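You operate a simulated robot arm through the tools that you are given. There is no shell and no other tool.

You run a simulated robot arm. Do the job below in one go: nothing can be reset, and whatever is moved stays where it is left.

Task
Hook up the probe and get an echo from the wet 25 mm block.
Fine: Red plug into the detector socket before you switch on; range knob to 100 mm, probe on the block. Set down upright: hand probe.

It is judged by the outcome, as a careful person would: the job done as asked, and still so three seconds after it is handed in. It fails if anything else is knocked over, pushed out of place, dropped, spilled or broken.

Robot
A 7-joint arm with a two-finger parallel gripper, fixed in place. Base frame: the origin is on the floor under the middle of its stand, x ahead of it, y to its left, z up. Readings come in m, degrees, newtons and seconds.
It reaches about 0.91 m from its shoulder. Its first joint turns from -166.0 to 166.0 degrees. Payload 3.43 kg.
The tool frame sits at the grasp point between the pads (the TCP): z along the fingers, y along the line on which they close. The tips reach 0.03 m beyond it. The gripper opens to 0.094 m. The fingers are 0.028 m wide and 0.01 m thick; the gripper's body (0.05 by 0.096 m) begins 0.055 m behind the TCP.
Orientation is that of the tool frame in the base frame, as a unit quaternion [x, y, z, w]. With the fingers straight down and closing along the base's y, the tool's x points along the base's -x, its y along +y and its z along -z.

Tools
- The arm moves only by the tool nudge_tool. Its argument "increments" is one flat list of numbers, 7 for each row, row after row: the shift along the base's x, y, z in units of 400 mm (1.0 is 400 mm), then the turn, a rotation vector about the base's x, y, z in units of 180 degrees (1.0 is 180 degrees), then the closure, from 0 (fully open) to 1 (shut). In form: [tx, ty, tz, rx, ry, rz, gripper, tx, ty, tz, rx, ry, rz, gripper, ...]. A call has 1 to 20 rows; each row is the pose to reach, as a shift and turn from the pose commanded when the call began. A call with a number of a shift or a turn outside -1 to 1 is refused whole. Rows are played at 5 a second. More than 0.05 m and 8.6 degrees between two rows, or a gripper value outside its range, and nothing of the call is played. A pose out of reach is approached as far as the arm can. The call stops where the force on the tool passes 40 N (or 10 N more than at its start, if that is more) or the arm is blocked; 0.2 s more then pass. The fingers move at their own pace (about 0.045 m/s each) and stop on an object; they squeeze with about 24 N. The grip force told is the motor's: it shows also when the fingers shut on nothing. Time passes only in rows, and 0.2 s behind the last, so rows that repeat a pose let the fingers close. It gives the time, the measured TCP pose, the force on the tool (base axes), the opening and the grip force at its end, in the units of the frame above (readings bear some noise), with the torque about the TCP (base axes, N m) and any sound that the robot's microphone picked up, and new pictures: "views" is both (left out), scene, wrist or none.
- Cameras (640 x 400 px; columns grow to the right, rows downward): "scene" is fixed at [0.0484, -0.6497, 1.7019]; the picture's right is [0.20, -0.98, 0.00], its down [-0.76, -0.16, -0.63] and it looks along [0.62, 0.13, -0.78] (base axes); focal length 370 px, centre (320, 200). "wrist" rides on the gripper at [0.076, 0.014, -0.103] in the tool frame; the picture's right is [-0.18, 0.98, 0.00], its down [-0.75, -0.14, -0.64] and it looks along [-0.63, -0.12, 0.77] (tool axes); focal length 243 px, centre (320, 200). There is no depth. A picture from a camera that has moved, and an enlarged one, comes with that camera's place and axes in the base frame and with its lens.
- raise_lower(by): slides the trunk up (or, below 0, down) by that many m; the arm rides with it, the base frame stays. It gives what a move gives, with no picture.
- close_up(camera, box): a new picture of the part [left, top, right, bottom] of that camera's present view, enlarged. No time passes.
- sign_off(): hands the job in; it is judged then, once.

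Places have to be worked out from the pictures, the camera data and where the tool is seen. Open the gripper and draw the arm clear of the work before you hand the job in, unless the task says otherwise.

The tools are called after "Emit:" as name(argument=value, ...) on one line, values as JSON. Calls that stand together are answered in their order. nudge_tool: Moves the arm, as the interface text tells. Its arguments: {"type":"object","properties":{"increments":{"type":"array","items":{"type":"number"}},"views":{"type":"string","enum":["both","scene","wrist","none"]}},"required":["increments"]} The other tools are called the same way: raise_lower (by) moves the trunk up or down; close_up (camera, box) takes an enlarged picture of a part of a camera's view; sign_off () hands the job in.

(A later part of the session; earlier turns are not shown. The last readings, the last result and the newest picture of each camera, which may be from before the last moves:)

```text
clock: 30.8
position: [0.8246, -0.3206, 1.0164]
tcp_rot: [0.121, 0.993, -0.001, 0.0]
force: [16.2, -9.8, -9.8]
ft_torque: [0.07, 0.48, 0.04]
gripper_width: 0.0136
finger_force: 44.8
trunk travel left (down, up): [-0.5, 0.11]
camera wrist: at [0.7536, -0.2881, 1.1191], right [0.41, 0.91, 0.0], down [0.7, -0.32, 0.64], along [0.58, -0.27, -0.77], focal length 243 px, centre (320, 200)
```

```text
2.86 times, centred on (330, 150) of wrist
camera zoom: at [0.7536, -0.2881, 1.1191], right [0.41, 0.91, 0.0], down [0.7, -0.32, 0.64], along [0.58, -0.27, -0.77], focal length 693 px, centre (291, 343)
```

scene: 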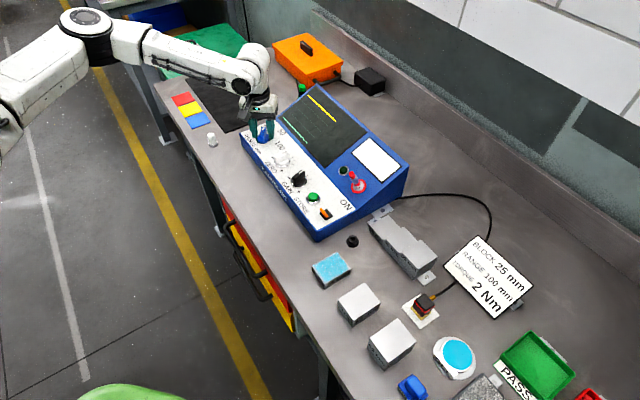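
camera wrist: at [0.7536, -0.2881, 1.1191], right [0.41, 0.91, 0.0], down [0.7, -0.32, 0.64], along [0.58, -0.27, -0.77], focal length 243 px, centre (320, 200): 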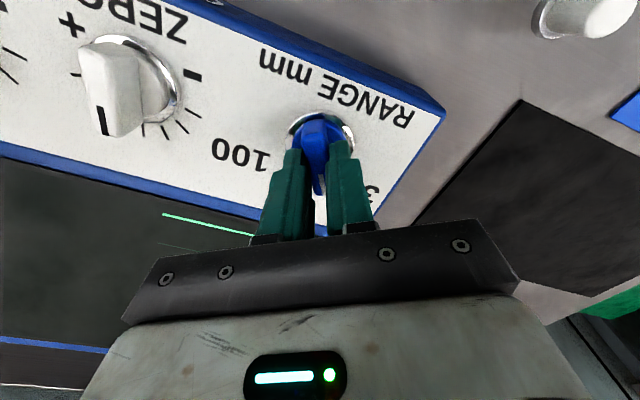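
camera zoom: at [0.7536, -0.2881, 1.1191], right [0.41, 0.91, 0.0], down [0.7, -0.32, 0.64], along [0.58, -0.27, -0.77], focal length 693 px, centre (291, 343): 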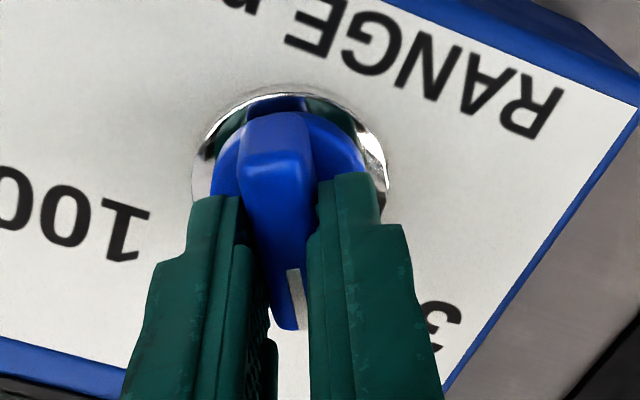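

The knob follows the tool with little torque, but my 1 mm shift overcorrected and put about 19 N sideways on it. I take most of the shift back and continue clockwise another 45°.

Emit:
nudge_tool(increments=[0.0022, -0.0014, 0, 0, 0, 0, 1, 0.0022, -0.0014, 0, 0, 0, -0.03, 1, 0.0022, -0.0014, 0, 0, 0, -0.06, 1, 0.0022, -0.0014, 0, 0, 0, -0.09, 1, 0.0022, -0.0014, 0, 0, 0, -0.12, 1, 0.0022, -0.0014, 0, 0, 0, -0.15, 1, 0.0022, -0.0014, 0, 0, 0, -0.18, 1, 0.0022, -0.0014, 0, 0, 0, -0.21, 1, 0.0022, -0.0014, 0, 0, 0, -0.24, 1], views="wrist")

Emit:
close_up(camera="wrist", box=[260, 80, 400, 220])

```text
clock: 32.8
position: [0.8227, -0.3224, 1.0157]
tcp_rot: [0.479, 0.878, 0.0, -0.001]
force: [13.2, -16.5, -7.2]
ft_torque: [0.42, 0.02, 0.05]
gripper_width: 0.0138
finger_force: 45.7
trunk travel left (down, up): [-0.5, 0.11]
camera wrist: at [0.7941, -0.25, 1.1193], right [0.93, 0.38, 0.0], down [0.29, -0.71, 0.64], along [0.24, -0.59, -0.77], focal length 243 px, centre (320, 200)
```

wrist: 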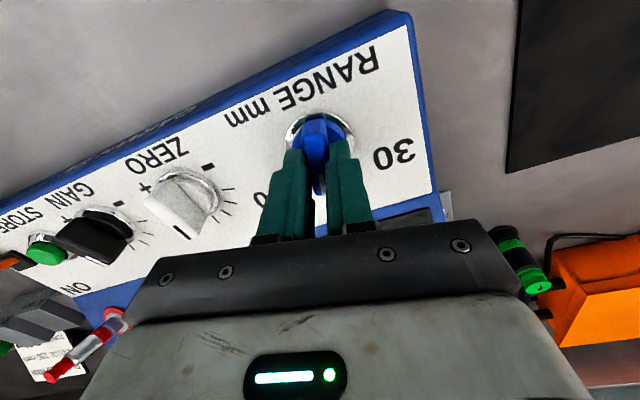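

```text
2.86 times, centred on (330, 150) of wrist
camera zoom: at [0.7941, -0.25, 1.1193], right [0.93, 0.38, 0.0], down [0.29, -0.71, 0.64], along [0.24, -0.59, -0.77], focal length 693 px, centre (291, 343)
```

zoom: 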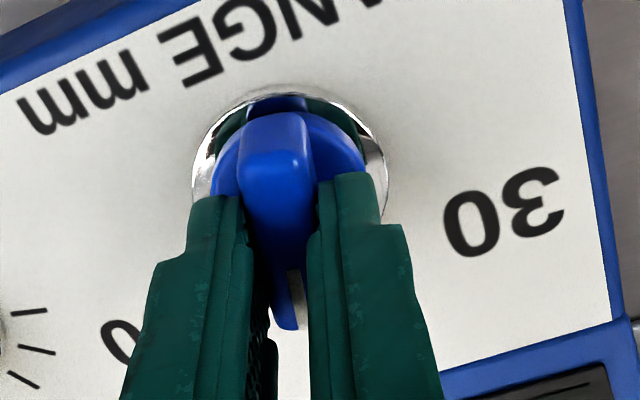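

The bar is now about 12° past "50", turning freely, with about 21 N sideways building because the grip point orbits the knob axis slightly. I add that correction and finish the last 39° to the mirror position at 100.

Emit:
nudge_tool(increments=[0.0018, -0.0023, -0.001, 0, 0, 0, 1, 0.0018, -0.0026, -0.001, 0, 0, -0.03, 1, 0.0018, -0.003, -0.001, 0, 0, -0.06, 1, 0.0018, -0.0034, -0.001, 0, 0, -0.09, 1, 0.0018, -0.0038, -0.001, 0, 0, -0.12, 1, 0.0018, -0.0042, -0.001, 0, 0, -0.15, 1, 0.0018, -0.0046, -0.001, 0, 0, -0.185, 1, 0.0017, -0.005, -0.001, 0, 0, -0.2167, 1, 0.0017, -0.005, -0.001, 0, 0, -0.2167, 1], views="wrist")

Emit:
close_up(camera="wrist", box=[260, 80, 400, 220])

Emit:
close_up(camera="scene", box=[238, 90, 308, 150])

```text
clock: 34.8
position: [0.8231, -0.322, 1.0173]
tcp_rot: [0.634, 0.773, 0.0, -0.002]
force: [-22.4, -1.0, -0.2]
ft_torque: [0.51, 0.46, 0.01]
gripper_width: 0.0138
finger_force: 45.2
out of reach, approached as far as the arm can: row 6, 7, 8, 9
trunk travel left (down, up): [-0.5, 0.11]
camera wrist: at [0.8219, -0.2447, 1.1194], right [1.0, 0.01, 0.0], down [0.01, -0.77, 0.64], along [0.01, -0.64, -0.77], focal length 243 px, centre (320, 200)
```

wrist: 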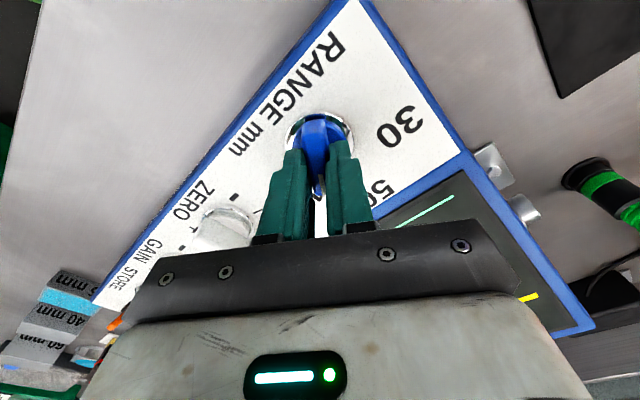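

```text
2.86 times, centred on (330, 150) of wrist
camera zoom: at [0.8219, -0.2447, 1.1194], right [1.0, 0.01, 0.0], down [0.01, -0.77, 0.64], along [0.01, -0.64, -0.77], focal length 693 px, centre (291, 343)
```

zoom: 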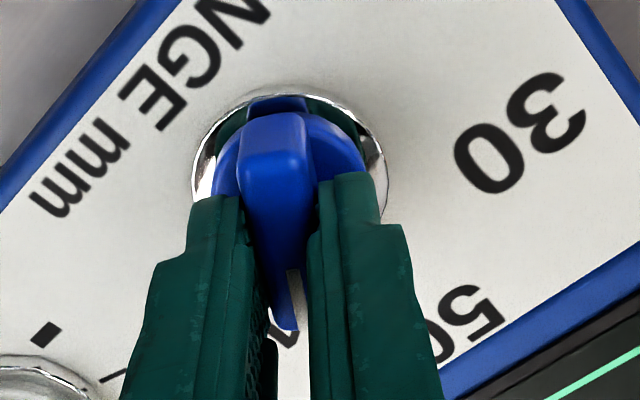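

```text
6.67 times, centred on (273, 120) of scene
camera zoom: at [0.0484, -0.6497, 1.7019], right [0.2, -0.98, 0.0], down [-0.76, -0.16, -0.63], along [0.62, 0.13, -0.78], focal length 2468 px, centre (633, 733)
```

zoom: 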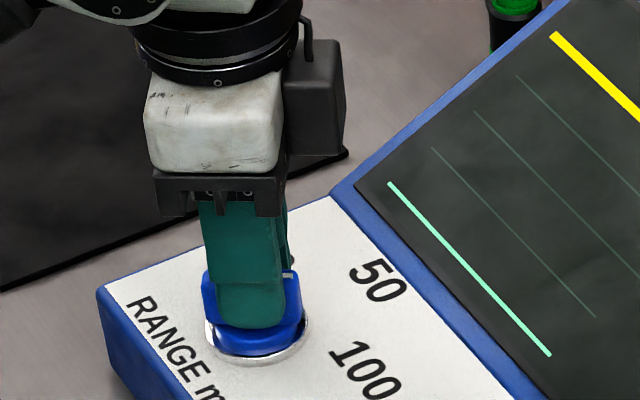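

The wrist hit its turning limit at about −79°, so the pointer is still about 17° short of 100. I open, lift off and look where it stands; I'll regrasp with the hand turned half round.

Emit:
nudge_tool(increments=[0, 0, 0, 0, 0, 0, 0.55, 0, 0, 0, 0, 0, 0, 0.55, 0, 0, 0, 0, 0, 0, 0.55, 0, 0, 0.05, 0, 0, 0, 0.55, 0, 0, 0.12, 0, 0, 0, 0.55, 0, 0, 0.2, 0, 0, 0, 0.55, 0, 0, 0.2, 0, 0, 0, 0.55], views="wrist")

Emit:
close_up(camera="wrist", box=[270, 60, 370, 160])

Emit:
close_up(camera="scene", box=[238, 90, 308, 150])

```text
clock: 36.4
position: [0.8262, -0.3244, 1.0982]
tcp_rot: [0.634, 0.774, -0.001, 0.0]
force: [-0.1, 0.2, 0.6]
ft_torque: [-0.02, 0.0, -0.04]
gripper_width: 0.0424
finger_force: 0.0
trunk travel left (down, up): [-0.5, 0.11]
camera wrist: at [0.824, -0.2468, 1.2009], right [1.0, 0.01, 0.0], down [0.01, -0.77, 0.64], along [0.01, -0.64, -0.77], focal length 243 px, centre (320, 200)
```

wrist: 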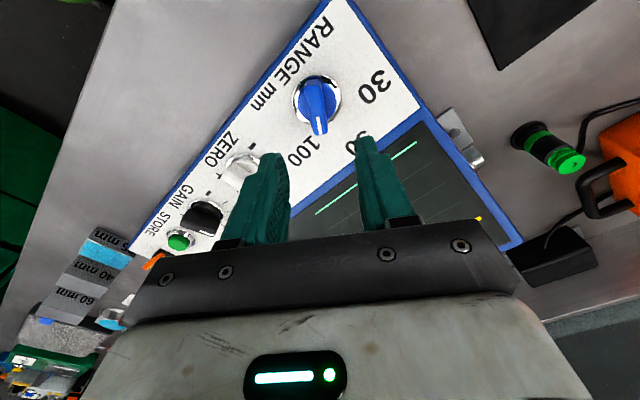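

```text
4.00 times, centred on (320, 110) of wrist
camera zoom: at [0.824, -0.2468, 1.2009], right [1.0, 0.01, 0.0], down [0.01, -0.77, 0.64], along [0.01, -0.64, -0.77], focal length 970 px, centre (320, 560)
```

zoom: 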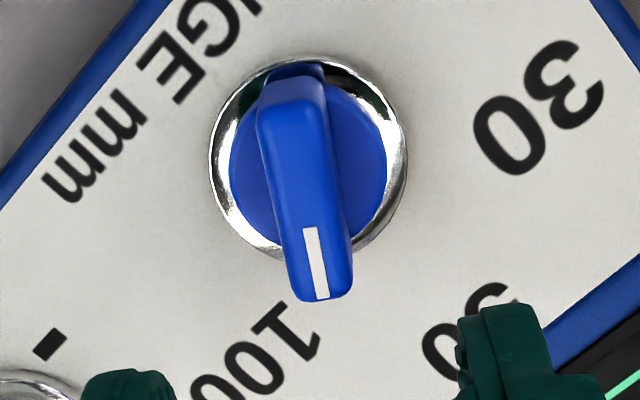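

```text
6.67 times, centred on (273, 120) of scene
camera zoom: at [0.0484, -0.6497, 1.7019], right [0.2, -0.98, 0.0], down [-0.76, -0.16, -0.63], along [0.62, 0.13, -0.78], focal length 2468 px, centre (633, 733)
```

zoom: 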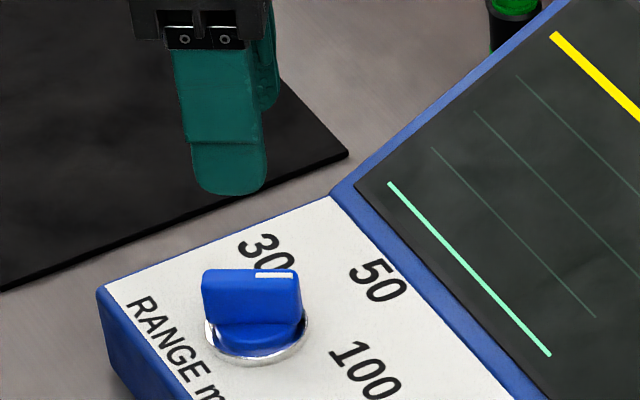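

The pointer now stands about 33° right of straight-ahead with no detent pulling it; 100 needs roughly 50°. I turn the hand back through half a turn to take the bar from the other side, first +90°.

Emit:
nudge_tool(increments=[0, 0, 0, 0, 0, 0.045, 0.55, 0, 0, 0, 0, 0, 0.09, 0.55, 0, 0, 0, 0, 0, 0.135, 0.55, 0, 0, 0, 0, 0, 0.18, 0.55, 0, 0, 0, 0, 0, 0.225, 0.55, 0, 0, 0, 0, 0, 0.27, 0.55, 0, 0, 0, 0, 0, 0.315, 0.55, 0, 0, 0, 0, 0, 0.36, 0.55, 0, 0, 0, 0, 0, 0.405, 0.55, 0, 0, 0, 0, 0, 0.45, 0.55, 0, 0, 0, 0, 0, 0.495, 0.55, 0, 0, 0, 0, 0, 0.495, 0.55], views="wrist")

```text
clock: 39.0
position: [0.8248, -0.323, 1.0975]
tcp_rot: [-0.092, 0.996, 0.001, 0.0]
force: [-0.5, 0.0, -0.3]
ft_torque: [0.01, 0.0, 0.02]
gripper_width: 0.0422
finger_force: 0.0
trunk travel left (down, up): [-0.5, 0.11]
camera wrist: at [0.7464, -0.3221, 1.1988], right [0.0, 1.0, 0.0], down [0.77, 0.0, 0.64], along [0.64, 0.0, -0.77], focal length 243 px, centre (320, 200)
```

wrist: 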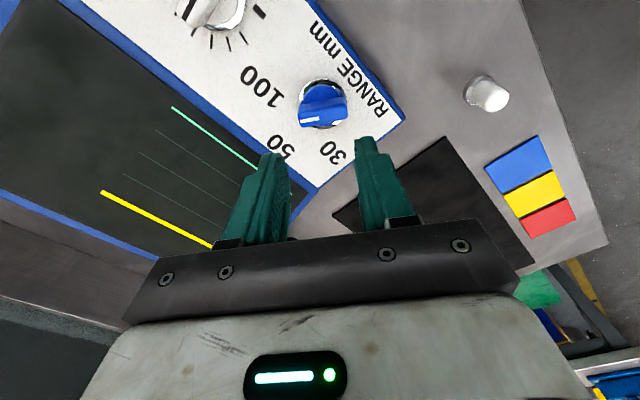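

The commanded pose was the clamped one, so yaw is now +10.5°. I carry on another 90.5° to yaw +101°.

Emit:
nudge_tool(increments=[0, 0, 0, 0, 0, 0.0457, 0.55, 0, 0, 0, 0, 0, 0.0914, 0.55, 0, 0, 0, 0, 0, 0.1371, 0.55, 0, 0, 0, 0, 0, 0.1828, 0.55, 0, 0, 0, 0, 0, 0.2285, 0.55, 0, 0, 0, 0, 0, 0.2742, 0.55, 0, 0, 0, 0, 0, 0.3199, 0.55, 0, 0, 0, 0, 0, 0.3656, 0.55, 0, 0, 0, 0, 0, 0.4113, 0.55, 0, 0, 0, 0, 0, 0.457, 0.55, 0, 0, 0, 0, 0, 0.5028, 0.55, 0, 0, 0, 0, 0, 0.5028, 0.55], views="both")

Emit:
close_up(camera="wrist", box=[270, 60, 370, 160])

```text
clock: 41.6
position: [0.8245, -0.3224, 1.0969]
tcp_rot: [0.772, -0.635, 0.0, 0.001]
force: [-0.4, -0.3, 0.5]
ft_torque: [0.01, -0.02, 0.0]
gripper_width: 0.0424
finger_force: 0.0
trunk travel left (down, up): [-0.5, 0.11]
camera wrist: at [0.8249, -0.3993, 1.1998], right [-1.0, -0.01, 0.0], down [-0.01, 0.77, 0.64], along [-0.01, 0.64, -0.77], focal length 243 px, centre (320, 200)
```

scene: 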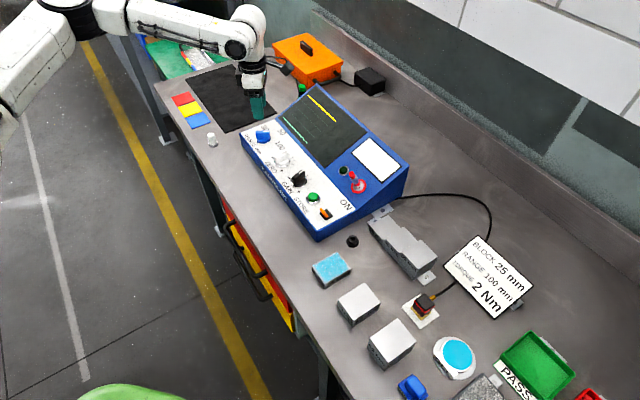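
wrist: 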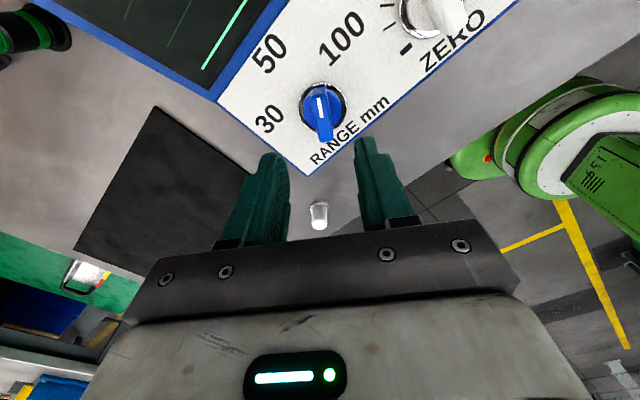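

```text
4.00 times, centred on (320, 110) of wrist
camera zoom: at [0.8249, -0.3993, 1.1998], right [-1.0, -0.01, 0.0], down [-0.01, 0.77, 0.64], along [-0.01, 0.64, -0.77], focal length 970 px, centre (320, 560)
```

zoom: 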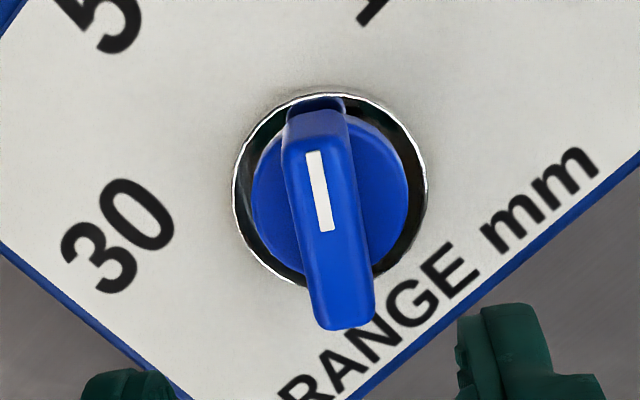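

The bar lies between the fingers at −79°, matching the tool. The knob axis is 2–3 mm off at about (0.822, −0.3195), so I correct, descend to z≈1.017 and close.

Emit:
nudge_tool(increments=[-0.0055, 0.0063, -0.05, 0, 0, 0, 0.55, -0.0055, 0.0063, -0.1, 0, 0, 0, 0.55, -0.0055, 0.0063, -0.15, 0, 0, 0, 0.55, -0.0055, 0.0063, -0.2, 0, 0, 0, 0.55, -0.0055, 0.0063, -0.2, 0, 0, 0, 0.55, -0.0055, 0.0063, -0.2, 0, 0, 0, 1, -0.0055, 0.0063, -0.2, 0, 0, 0, 1, -0.0055, 0.0063, -0.2, 0, 0, 0, 1, -0.0055, 0.0063, -0.2, 0, 0, 0, 1], views="wrist")

Emit:
close_up(camera="wrist", box=[260, 80, 400, 220])

```text
clock: 43.6
position: [0.8218, -0.3208, 1.0157]
tcp_rot: [0.771, -0.637, 0.0, -0.001]
force: [-3.9, -0.3, -1.2]
ft_torque: [-0.25, -0.04, -0.03]
gripper_width: 0.0141
finger_force: 45.2
trunk travel left (down, up): [-0.5, 0.11]
camera wrist: at [0.8225, -0.397, 1.1187], right [-1.0, -0.01, 0.0], down [0.0, 0.77, 0.64], along [0.0, 0.64, -0.77], focal length 243 px, centre (320, 200)
```

wrist: 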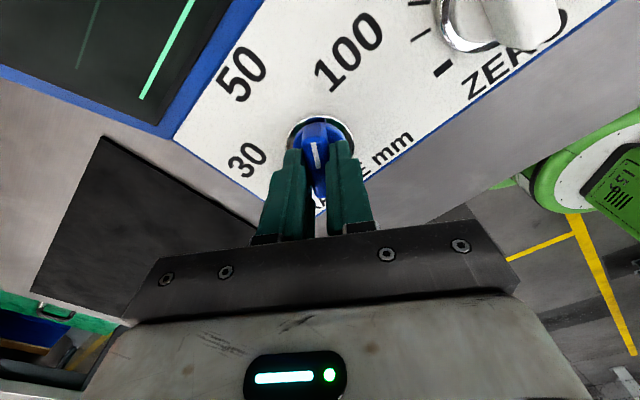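

```text
2.86 times, centred on (330, 150) of wrist
camera zoom: at [0.8225, -0.397, 1.1187], right [-1.0, -0.01, 0.0], down [0.0, 0.77, 0.64], along [0.0, 0.64, -0.77], focal length 693 px, centre (291, 343)
```

zoom: 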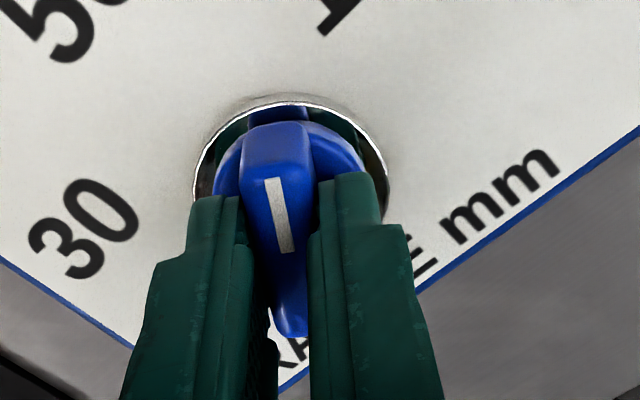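

A clean, low-force grip on the bar. I turn the last 19° clockwise so the pointer reaches the 100 mark.

Emit:
nudge_tool(increments=[-0.0005, 0, 0, 0, 0, -0.027, 1, -0.0005, 0, 0, 0, 0, -0.054, 1, -0.0005, 0, 0, 0, 0, -0.081, 1, -0.0005, 0, 0, 0, 0, -0.106, 1, -0.0005, 0, 0, 0, 0, -0.106, 1], views="wrist")

Emit:
close_up(camera="wrist", box=[260, 60, 400, 200])

```text
clock: 44.8
position: [0.8218, -0.3192, 1.0159]
tcp_rot: [-0.655, 0.755, 0.002, -0.001]
force: [-1.0, -5.3, -5.7]
ft_torque: [0.21, 0.01, 1.45]
gripper_width: 0.0153
finger_force: 45.0
trunk travel left (down, up): [-0.5, 0.11]
camera wrist: at [0.7974, -0.3925, 1.1188], right [-0.95, 0.32, 0.0], down [0.25, 0.73, 0.64], along [0.21, 0.61, -0.77], focal length 243 px, centre (320, 200)
```

wrist: 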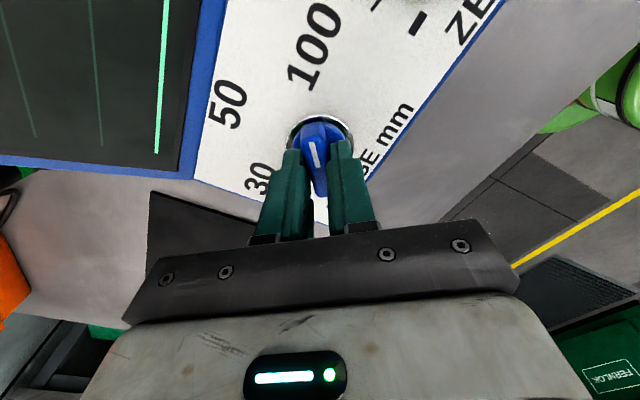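

```text
2.86 times, centred on (330, 130) of wrist
camera zoom: at [0.7974, -0.3925, 1.1188], right [-0.95, 0.32, 0.0], down [0.25, 0.73, 0.64], along [0.21, 0.61, -0.77], focal length 693 px, centre (291, 400)
```

zoom: 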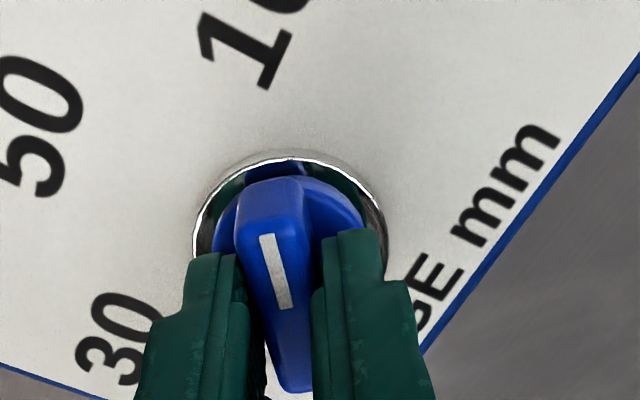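

The torque rose to 1.45 N·m as the tool ran a few degrees past: the knob is against its end stop at 100. I ease back 2.5° to take the load off, open and lift away.

Emit:
nudge_tool(increments=[0, 0, 0, 0, 0, 0.014, 1, 0, 0, 0, 0, 0, 0.014, 1, 0, 0, 0, 0, 0, 0.014, 0.55, 0, 0, 0, 0, 0, 0.014, 0.55, 0, 0, 0, 0, 0, 0.014, 0.55, 0, 0, 0.08, 0, 0, 0.014, 0.55, 0, 0, 0.16, 0, 0, 0.014, 0.55, 0, 0, 0.24, 0, 0, 0.014, 0.55, 0, 0, 0.24, 0, 0, 0.014, 0.55], views="both")

Emit:
close_up(camera="wrist", box=[260, 30, 400, 170])

Emit:
close_up(camera="scene", box=[238, 100, 318, 170])

```text
clock: 46.8
position: [0.8243, -0.3212, 1.1123]
tcp_rot: [-0.672, 0.741, 0.0, 0.0]
force: [0.5, 0.0, 0.0]
ft_torque: [-0.02, -0.03, 0.01]
gripper_width: 0.0423
finger_force: 0.0
trunk travel left (down, up): [-0.5, 0.11]
camera wrist: at [0.8025, -0.3956, 1.2151], right [-0.96, 0.28, 0.0], down [0.21, 0.74, 0.64], along [0.18, 0.62, -0.77], focal length 243 px, centre (320, 200)
```

scene: 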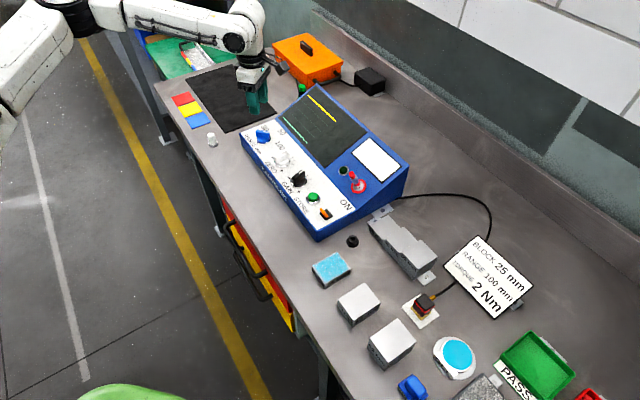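
wrist: 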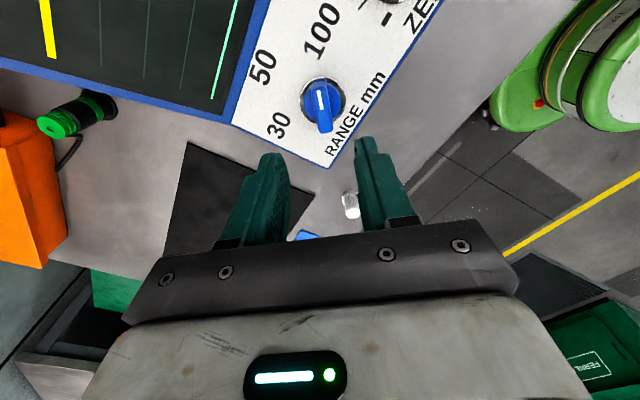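

```text
2.86 times, centred on (330, 100) of wrist
camera zoom: at [0.8025, -0.3956, 1.2151], right [-0.96, 0.28, 0.0], down [0.21, 0.74, 0.64], along [0.18, 0.62, -0.77], focal length 693 px, centre (291, 486)
```

zoom: 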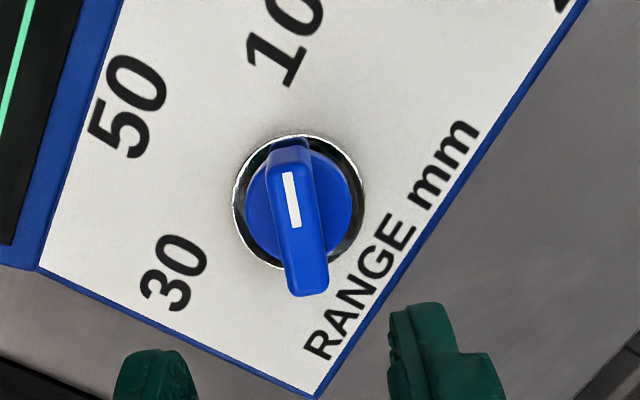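

```text
5.71 times, centred on (278, 135) of scene
camera zoom: at [0.0484, -0.6497, 1.7019], right [0.2, -0.98, 0.0], down [-0.76, -0.16, -0.63], along [0.62, 0.13, -0.78], focal length 2116 px, centre (560, 571)
```

zoom: 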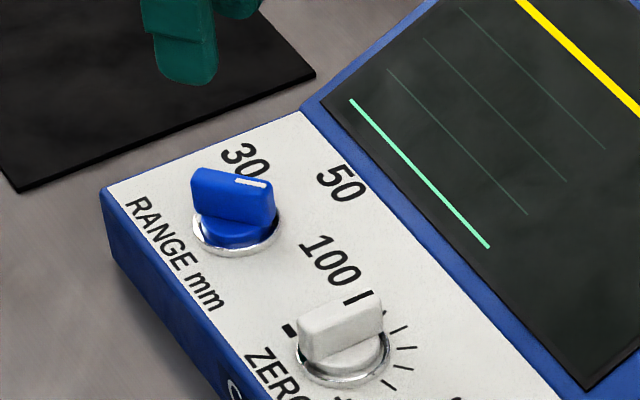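

In both views the pointer now aims at "100". Next is the ON switch, centred near (0.590, −0.554) with the lever leaning toward the robot. I close the fingers, turn the hand back to −45° and travel to just in front of the switch, staying high.

Emit:
nudge_tool(increments=[-0.0406, -0.0323, 0.0, 0, 0, -0.0451, 1, -0.0812, -0.0646, 0.0, 0, 0, -0.0902, 1, -0.1217, -0.0969, 0.0, 0, 0, -0.1353, 1, -0.1623, -0.1293, 0.0, 0, 0, -0.1804, 1, -0.2029, -0.1616, 0.0, 0, 0, -0.2255, 1, -0.2435, -0.1939, 0.0, 0, 0, -0.2706, 1, -0.2841, -0.2262, 0.0, 0, 0, -0.3157, 1, -0.3247, -0.2585, 0.0, 0, 0, -0.3608, 1, -0.3652, -0.2908, 0.0, 0, 0, -0.4059, 1, -0.4058, -0.3231, 0.0, 0, 0, -0.451, 1, -0.4464, -0.3554, 0.0, 0, 0, -0.4961, 1, -0.487, -0.3878, 0.0, 0, 0, -0.5413, 1, -0.5276, -0.4201, -0.01, 0, 0, -0.5864, 1, -0.5681, -0.4524, -0.02, 0, 0, -0.6315, 1, -0.6087, -0.4847, -0.035, 0, 0, -0.6766, 1, -0.6493, -0.517, -0.055, 0, 0, -0.7217, 1, -0.6493, -0.517, -0.055, 0, 0, -0.7217, 1], views="both")

Emit:
close_up(camera="wrist", box=[260, 40, 400, 180])

```text
clock: 50.4
position: [0.5635, -0.5276, 1.0897]
tcp_rot: [0.388, 0.922, 0.0, -0.001]
force: [-0.2, 0.2, -0.2]
ft_torque: [0.02, -0.03, 0.01]
gripper_width: 0.0
finger_force: 24.2
trunk travel left (down, up): [-0.5, 0.11]
camera wrist: at [0.5204, -0.4623, 1.1925], right [0.83, 0.56, 0.0], down [0.43, -0.64, 0.64], along [0.36, -0.53, -0.77], focal length 243 px, centre (320, 200)
```

scene: 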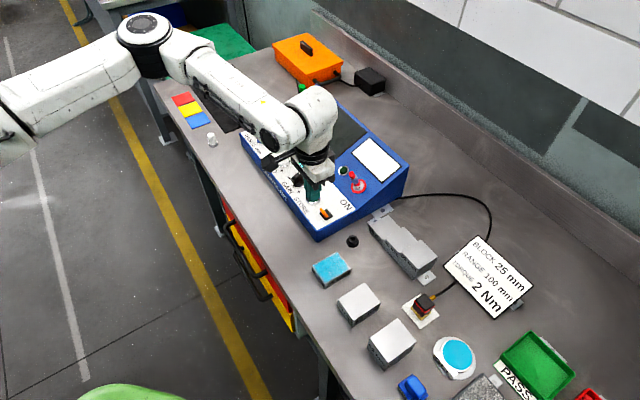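
wrist: 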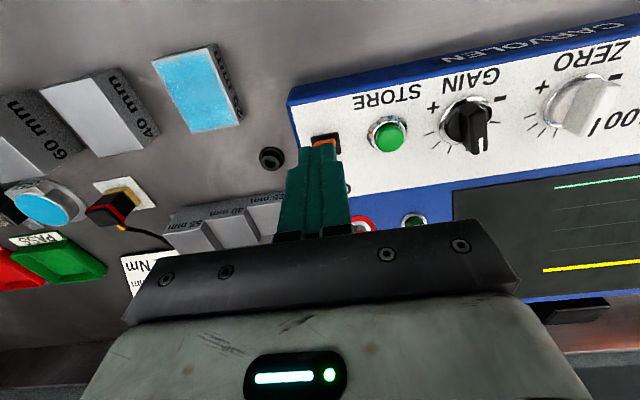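

```text
2.86 times, centred on (330, 110) of wrist
camera zoom: at [0.5204, -0.4623, 1.1925], right [0.83, 0.56, 0.0], down [0.43, -0.64, 0.64], along [0.36, -0.53, -0.77], focal length 693 px, centre (291, 457)
```

zoom: 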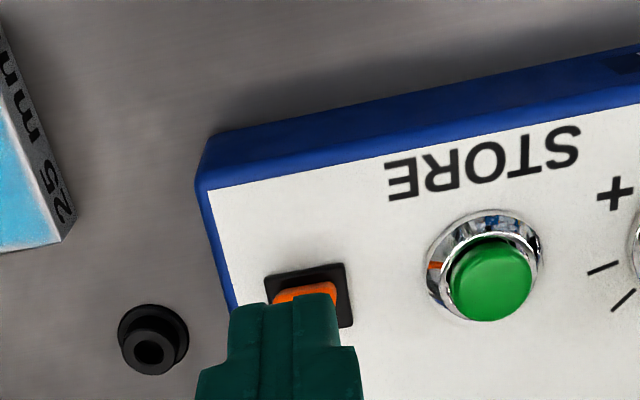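

The closed fingers are about 24 mm short of the switch centre on the robot side, aligned with it to 1–2 mm. I lower the tips to about 8 mm above the panel in front of the lever.

Emit:
nudge_tool(increments=[-0.001, -0.0005, -0.06, 0, 0, 0, 1, -0.002, -0.001, -0.12, 0, 0, 0, 1, -0.002, -0.001, -0.175, 0, 0, 0, 1, -0.002, -0.001, -0.207, 0, 0, 0, 1, -0.002, -0.001, -0.207, 0, 0, 0, 1], views="wrist")

Emit:
close_up(camera="wrist", box=[260, 80, 400, 220])

Emit:
close_up(camera="scene", box=[290, 170, 370, 240])

```text
clock: 51.6
position: [0.5619, -0.5252, 1.0068]
tcp_rot: [0.387, 0.922, -0.001, -0.001]
force: [-0.2, 0.2, -1.0]
ft_torque: [0.03, 0.01, -0.01]
gripper_width: 0.0
finger_force: 24.0
trunk travel left (down, up): [-0.5, 0.11]
camera wrist: at [0.5187, -0.4601, 1.11], right [0.83, 0.56, 0.0], down [0.43, -0.64, 0.64], along [0.36, -0.53, -0.77], focal length 243 px, centre (320, 200)
```

wrist: 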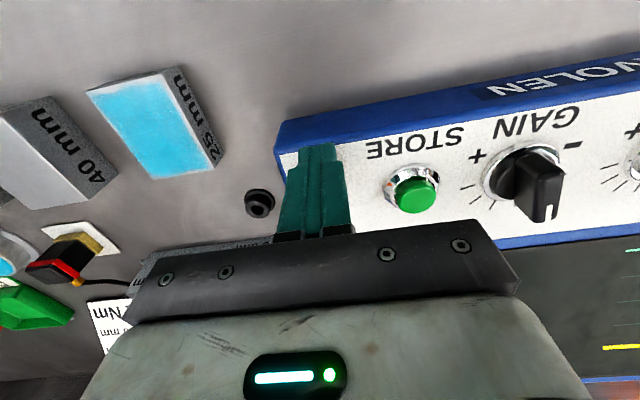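

```text
2.86 times, centred on (330, 150) of wrist
camera zoom: at [0.5187, -0.4601, 1.11], right [0.83, 0.56, 0.0], down [0.43, -0.64, 0.64], along [0.36, -0.53, -0.77], focal length 693 px, centre (291, 343)
```

zoom: 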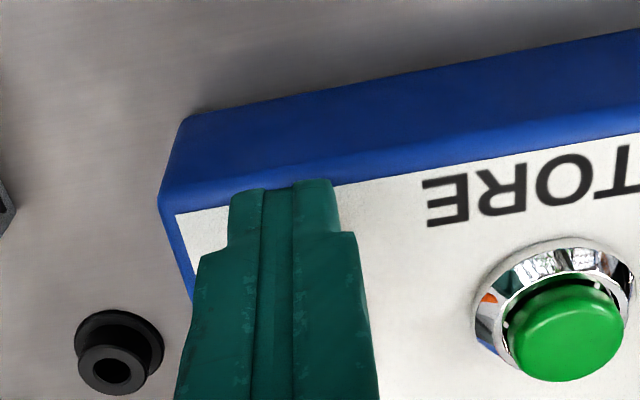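

```text
5.71 times, centred on (330, 205) of scene
camera zoom: at [0.0484, -0.6497, 1.7019], right [0.2, -0.98, 0.0], down [-0.76, -0.16, -0.63], along [0.62, 0.13, -0.78], focal length 2116 px, centre (263, 171)
```

zoom: 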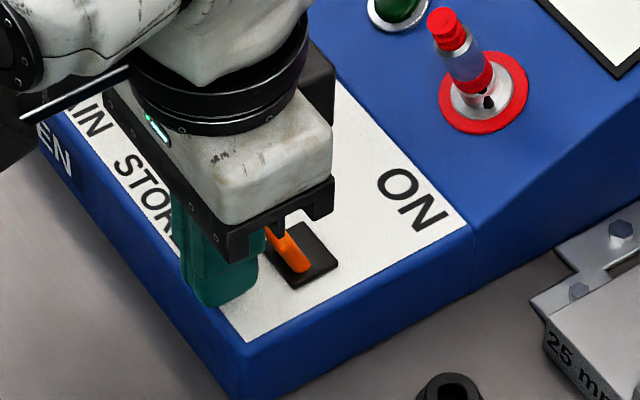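

The tips stand just in front of the lever. I push outward (toward "ON") in 2.5 mm steps, 20 mm in all.

Emit:
nudge_tool(increments=[0.0044, -0.0045, 0, 0, 0, 0, 1, 0.0088, -0.0089, 0, 0, 0, 0, 1, 0.0131, -0.0134, 0, 0, 0, 0, 1, 0.0175, -0.0178, 0, 0, 0, 0, 1, 0.0219, -0.0223, 0, 0, 0, 0, 1, 0.0263, -0.0268, 0, 0, 0, 0, 1, 0.0306, -0.0312, 0, 0, 0, 0, 1, 0.035, -0.0357, 0, 0, 0, 0, 1], views="wrist")

Emit:
close_up(camera="scene", box=[230, 80, 420, 245])

Emit:
close_up(camera="scene", box=[290, 170, 370, 240])

```text
clock: 53.4
position: [0.5747, -0.542, 1.008]
tcp_rot: [0.387, 0.922, 0.0, -0.001]
force: [0.4, 0.8, -0.3]
ft_torque: [0.0, -0.03, 0.02]
gripper_width: 0.0
finger_force: 24.4
trunk travel left (down, up): [-0.5, 0.11]
camera wrist: at [0.5315, -0.477, 1.1109], right [0.83, 0.56, 0.0], down [0.43, -0.64, 0.64], along [0.36, -0.53, -0.77], focal length 243 px, centre (320, 200)
```

wrist: 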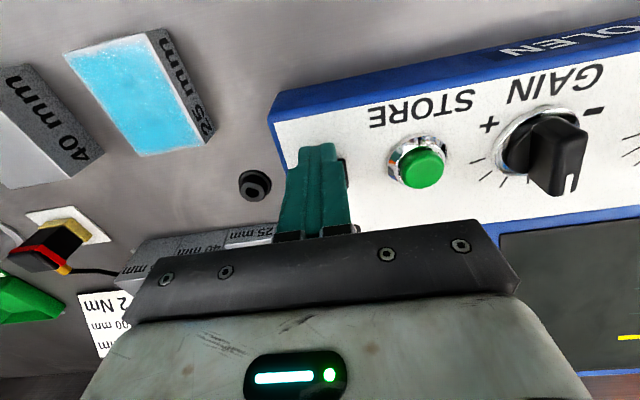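

```text
2.42 times, centred on (325, 162) of scene
camera zoom: at [0.0484, -0.6497, 1.7019], right [0.2, -0.98, 0.0], down [-0.76, -0.16, -0.63], along [0.62, 0.13, -0.78], focal length 898 px, centre (308, 291)
```

zoom: 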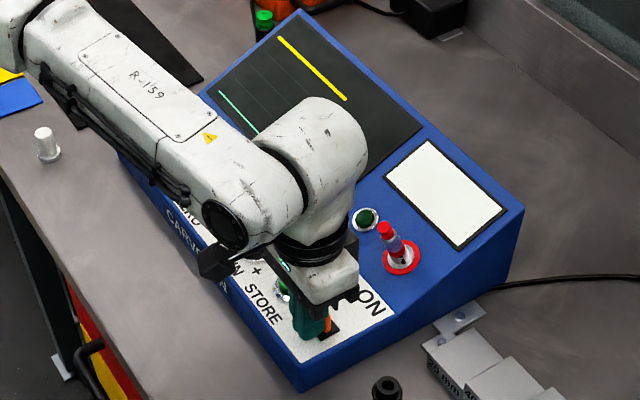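

```text
5.71 times, centred on (330, 205) of scene
camera zoom: at [0.0484, -0.6497, 1.7019], right [0.2, -0.98, 0.0], down [-0.76, -0.16, -0.63], along [0.62, 0.13, -0.78], focal length 2116 px, centre (263, 171)
```

zoom: 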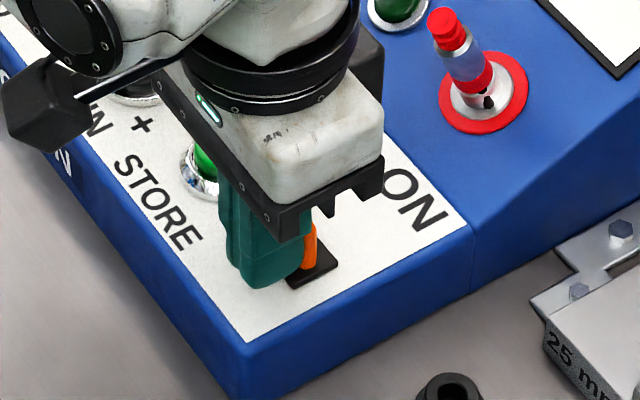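

The lever has moved toward upright but the lamp is still dark. I push another 8 mm outward.

Emit:
nudge_tool(increments=[0.0035, -0.0036, 0, 0, 0, 0, 1, 0.007, -0.0071, 0, 0, 0, 0, 1, 0.0105, -0.0107, 0, 0, 0, 0, 1, 0.014, -0.0143, 0, 0, 0, 0, 1, 0.014, -0.0143, 0, 0, 0, 0, 1], views="scene")

Emit:
close_up(camera="scene", box=[230, 80, 420, 245])

Emit:
close_up(camera="scene", box=[290, 170, 370, 240])

```text
clock: 54.6
position: [0.58, -0.5462, 1.0092]
tcp_rot: [0.387, 0.922, 0.002, -0.002]
force: [-17.2, 26.4, 12.2]
ft_torque: [0.51, 0.61, 0.17]
gripper_width: 0.0
finger_force: 24.4
trunk travel left (down, up): [-0.5, 0.11]
```

scene: 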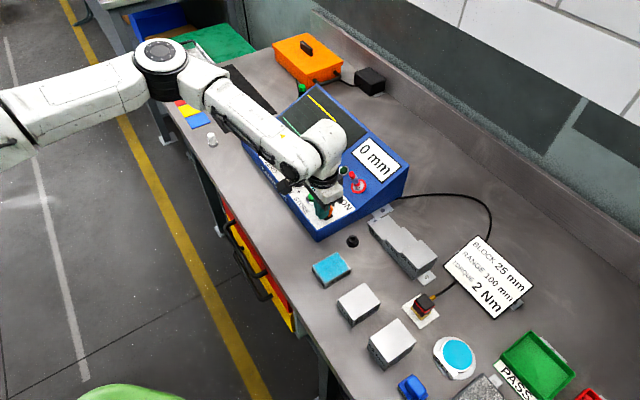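

```text
2.42 times, centred on (325, 162) of scene
camera zoom: at [0.0484, -0.6497, 1.7019], right [0.2, -0.98, 0.0], down [-0.76, -0.16, -0.63], along [0.62, 0.13, -0.78], focal length 898 px, centre (308, 291)
```

zoom: 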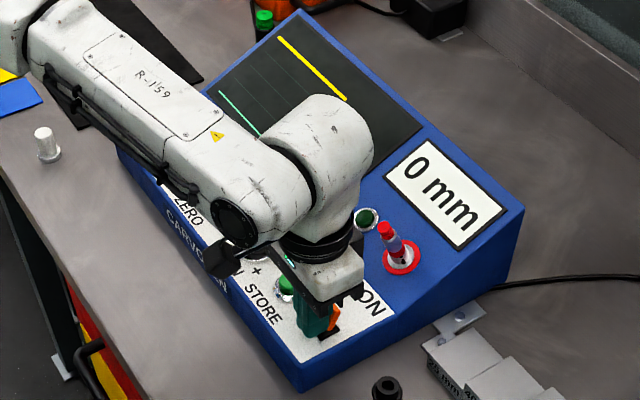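

```text
5.71 times, centred on (330, 205) of scene
camera zoom: at [0.0484, -0.6497, 1.7019], right [0.2, -0.98, 0.0], down [-0.76, -0.16, -0.63], along [0.62, 0.13, -0.78], focal length 2116 px, centre (263, 171)
```

zoom: 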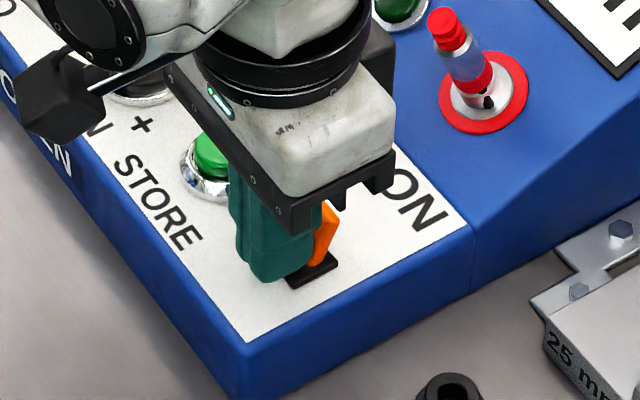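

The display now reads "0 mm", so the detector is on and the lever is at its ON stop. I back the fingers off and rise clear.

Emit:
nudge_tool(increments=[-0.013, 0.0134, 0, 0, 0, 0, 1, -0.035, 0.036, 0, 0, 0, 0, 1, -0.035, 0.036, 0.08, 0, 0, 0, 1, -0.035, 0.036, 0.16, 0, 0, 0, 1, -0.035, 0.036, 0.25, 0, 0, 0, 1, -0.035, 0.036, 0.25, 0, 0, 0, 0.5], views="both")

Emit:
close_up(camera="scene", box=[230, 80, 420, 245])

Emit:
close_up(camera="scene", box=[395, 285, 455, 330])

```text
clock: 56.0
position: [0.5674, -0.531, 1.1097]
tcp_rot: [0.387, 0.922, -0.001, 0.0]
force: [-0.4, -0.2, 0.2]
ft_torque: [0.0, -0.04, 0.05]
gripper_width: 0.0322
finger_force: 0.0
trunk travel left (down, up): [-0.5, 0.11]
camera wrist: at [0.5245, -0.4674, 1.2123], right [0.83, 0.56, 0.0], down [0.43, -0.64, 0.64], along [0.36, -0.53, -0.77], focal length 243 px, centre (320, 200)
```

scene: 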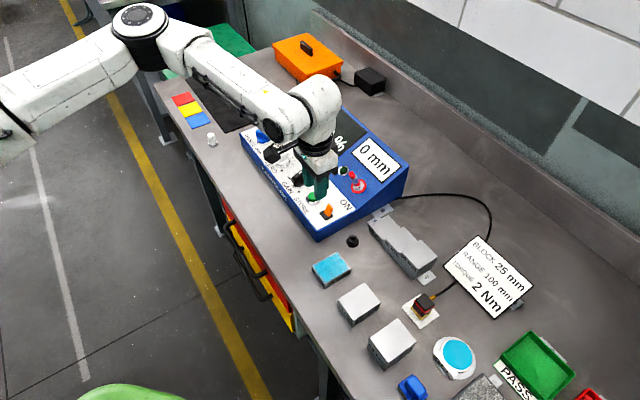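
wrist: 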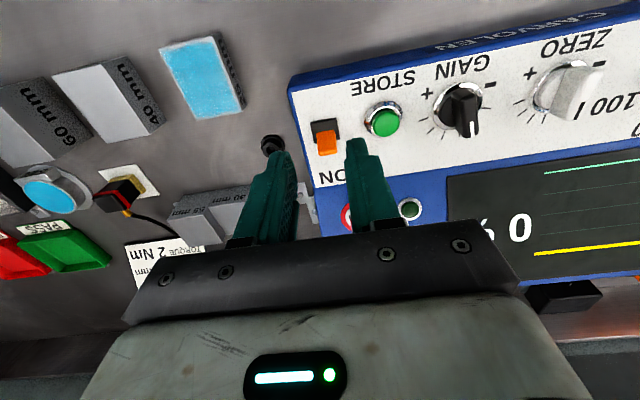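

```text
2.42 times, centred on (325, 162) of scene
camera zoom: at [0.0484, -0.6497, 1.7019], right [0.2, -0.98, 0.0], down [-0.76, -0.16, -0.63], along [0.62, 0.13, -0.78], focal length 898 px, centre (308, 291)
```

zoom: 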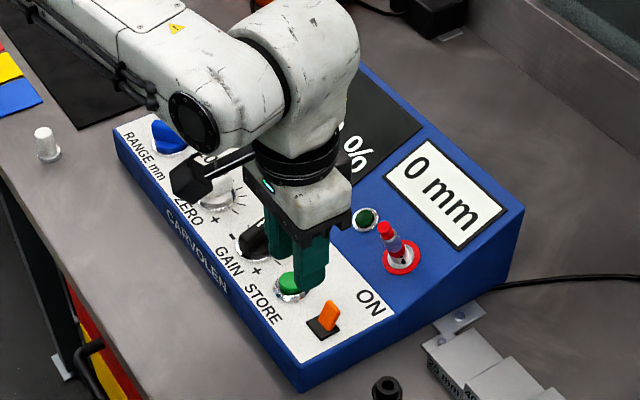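

```text
8.89 times, centred on (425, 308) of scene
camera zoom: at [0.0484, -0.6497, 1.7019], right [0.2, -0.98, 0.0], down [-0.76, -0.16, -0.63], along [0.62, 0.13, -0.78], focal length 3291 px, centre (-613, -756)
```

zoom: 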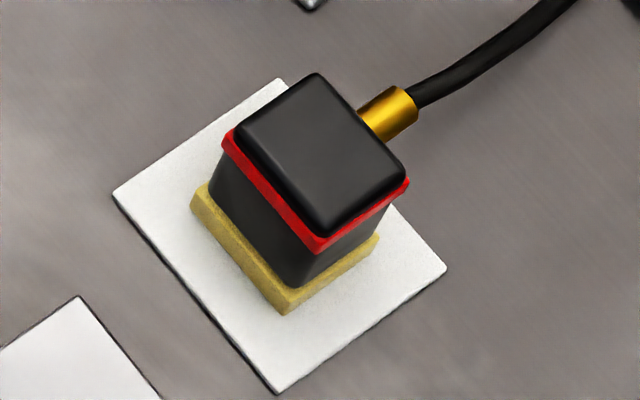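

The detector shows "0 %" and "0 mm", waiting for an echo. Now the probe: I place its top near (0.41, −0.80, 0.965). I open the gripper partway and fly over to it at a safe height.

Emit:
nudge_tool(increments=[-0.0562, -0.0957, 0, 0, 0, 0, 0.36, -0.1124, -0.1914, 0, 0, 0, 0, 0.36, -0.1686, -0.2871, 0, 0, 0, 0, 0.36, -0.2249, -0.3829, 0, 0, 0, 0, 0.36, -0.2811, -0.4786, -0.01, 0, 0, 0, 0.36, -0.3373, -0.5743, -0.03, 0, 0, 0, 0.36, -0.3935, -0.67, -0.06, 0, 0, 0, 0.36, -0.3935, -0.67, -0.06, 0, 0, 0, 0.36], views="both")

Emit:
close_up(camera="wrist", box=[260, 50, 380, 170])

Emit:
close_up(camera="scene", box=[230, 80, 420, 245])

```text
clock: 57.8
position: [0.4044, -0.7128, 1.0823]
tcp_rot: [0.387, 0.922, -0.001, -0.001]
force: [-0.4, 0.2, -0.2]
ft_torque: [0.01, 0.03, 0.01]
gripper_width: 0.06
finger_force: 0.1
out of reach, approached as far as the arm can: row 5, 6, 7, 8
trunk travel left (down, up): [-0.5, 0.11]
camera wrist: at [0.3606, -0.6482, 1.1856], right [0.83, 0.56, 0.0], down [0.43, -0.64, 0.64], along [0.36, -0.53, -0.77], focal length 243 px, centre (320, 200)
```

scene: 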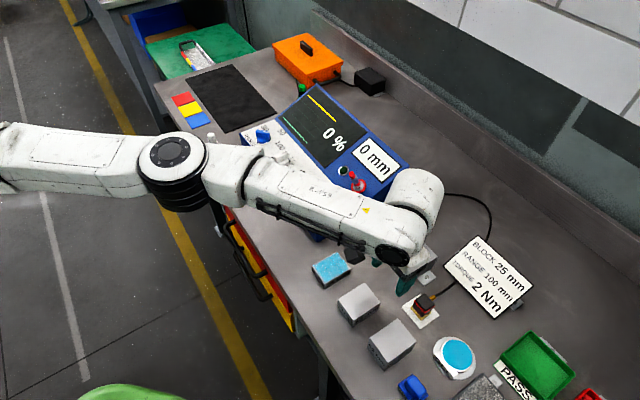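
wrist: 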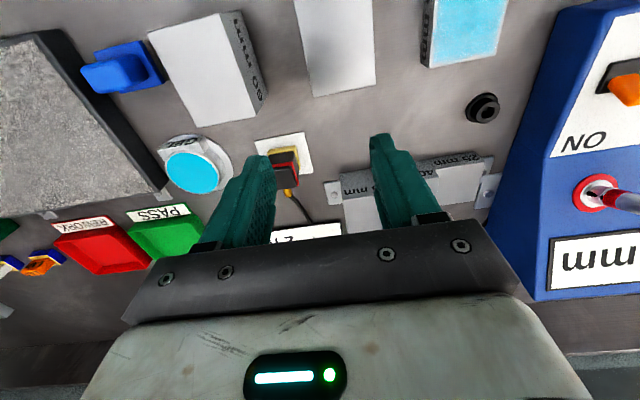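

```text
3.33 times, centred on (320, 110) of wrist
camera zoom: at [0.3606, -0.6482, 1.1856], right [0.83, 0.56, 0.0], down [0.43, -0.64, 0.64], along [0.36, -0.53, -0.77], focal length 809 px, centre (320, 500)
```

zoom: 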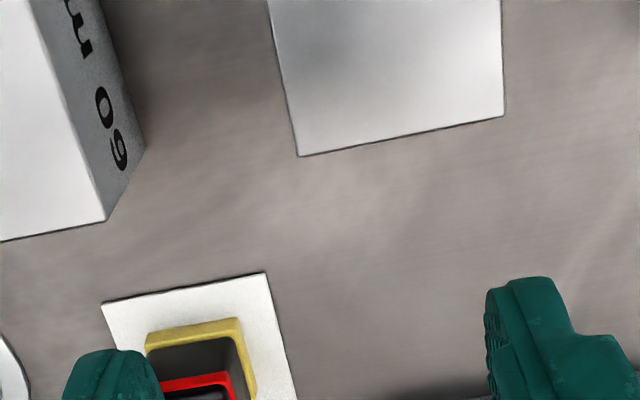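

```text
2.42 times, centred on (325, 162) of scene
camera zoom: at [0.0484, -0.6497, 1.7019], right [0.2, -0.98, 0.0], down [-0.76, -0.16, -0.63], along [0.62, 0.13, -0.78], focal length 898 px, centre (308, 291)
```

zoom: 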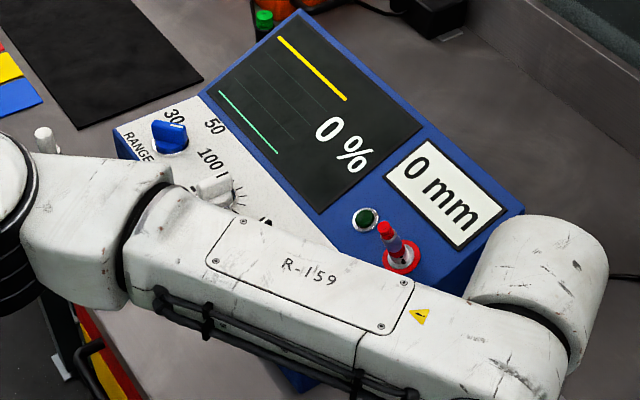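

At this azimuth the arm cannot reach the probe straight-down: it stopped about 85 mm short. Leaning the tool 30° outward about the closing axis brings the wrist inboard, and the fingers can still take the probe's two side faces. I tilt first, then move over the probe.

Emit:
nudge_tool(increments=[0, 0, 0, -0.0298, -0.0292, 0, 0.36, 0, 0, 0, -0.0596, -0.0583, 0, 0.36, 0, 0, 0, -0.0893, -0.0875, 0, 0.36, 0, 0, 0, -0.1191, -0.1166, 0, 0.36, 0.0035, -0.054, 0, -0.1191, -0.1166, 0, 0.36, 0.007, -0.108, 0, -0.1191, -0.1166, 0, 0.36, 0.0105, -0.162, 0, -0.1191, -0.1166, 0, 0.36, 0.014, -0.215, 0, -0.1191, -0.1166, 0, 0.36, 0.014, -0.215, 0, -0.1191, -0.1166, 0, 0.36], views="both")

Emit:
close_up(camera="wrist", box=[240, 60, 400, 220])

```text
clock: 59.8
position: [0.4128, -0.7883, 1.0859]
tcp_rot: [0.375, 0.89, -0.101, 0.237]
force: [-0.1, -0.5, -0.5]
ft_torque: [0.0, 0.0, -0.02]
gripper_width: 0.0602
finger_force: 0.0
out of reach, approached as far as the arm can: row 8, 9
trunk travel left (down, up): [-0.5, 0.11]
camera wrist: at [0.3407, -0.6948, 1.1363], right [0.81, 0.57, 0.09], down [0.13, -0.34, 0.93], along [0.57, -0.75, -0.35], focal length 243 px, centre (320, 200)
```

scene: 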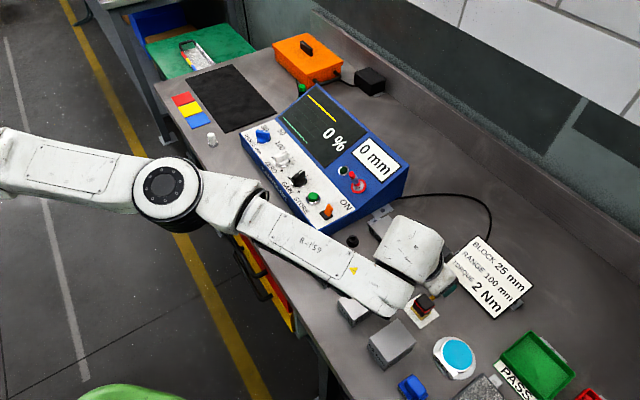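
wrist: 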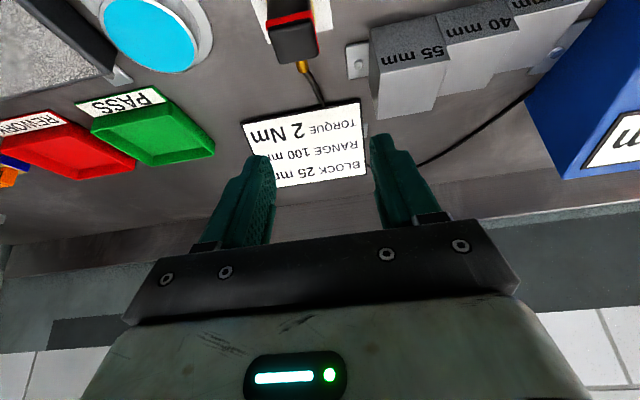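

```text
2.50 times, centred on (320, 140) of wrist
camera zoom: at [0.3407, -0.6948, 1.1363], right [0.81, 0.57, 0.09], down [0.13, -0.34, 0.93], along [0.57, -0.75, -0.35], focal length 606 px, centre (320, 350)
```

zoom: 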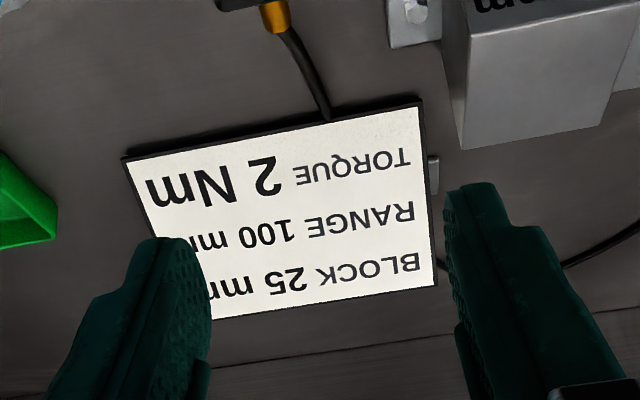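

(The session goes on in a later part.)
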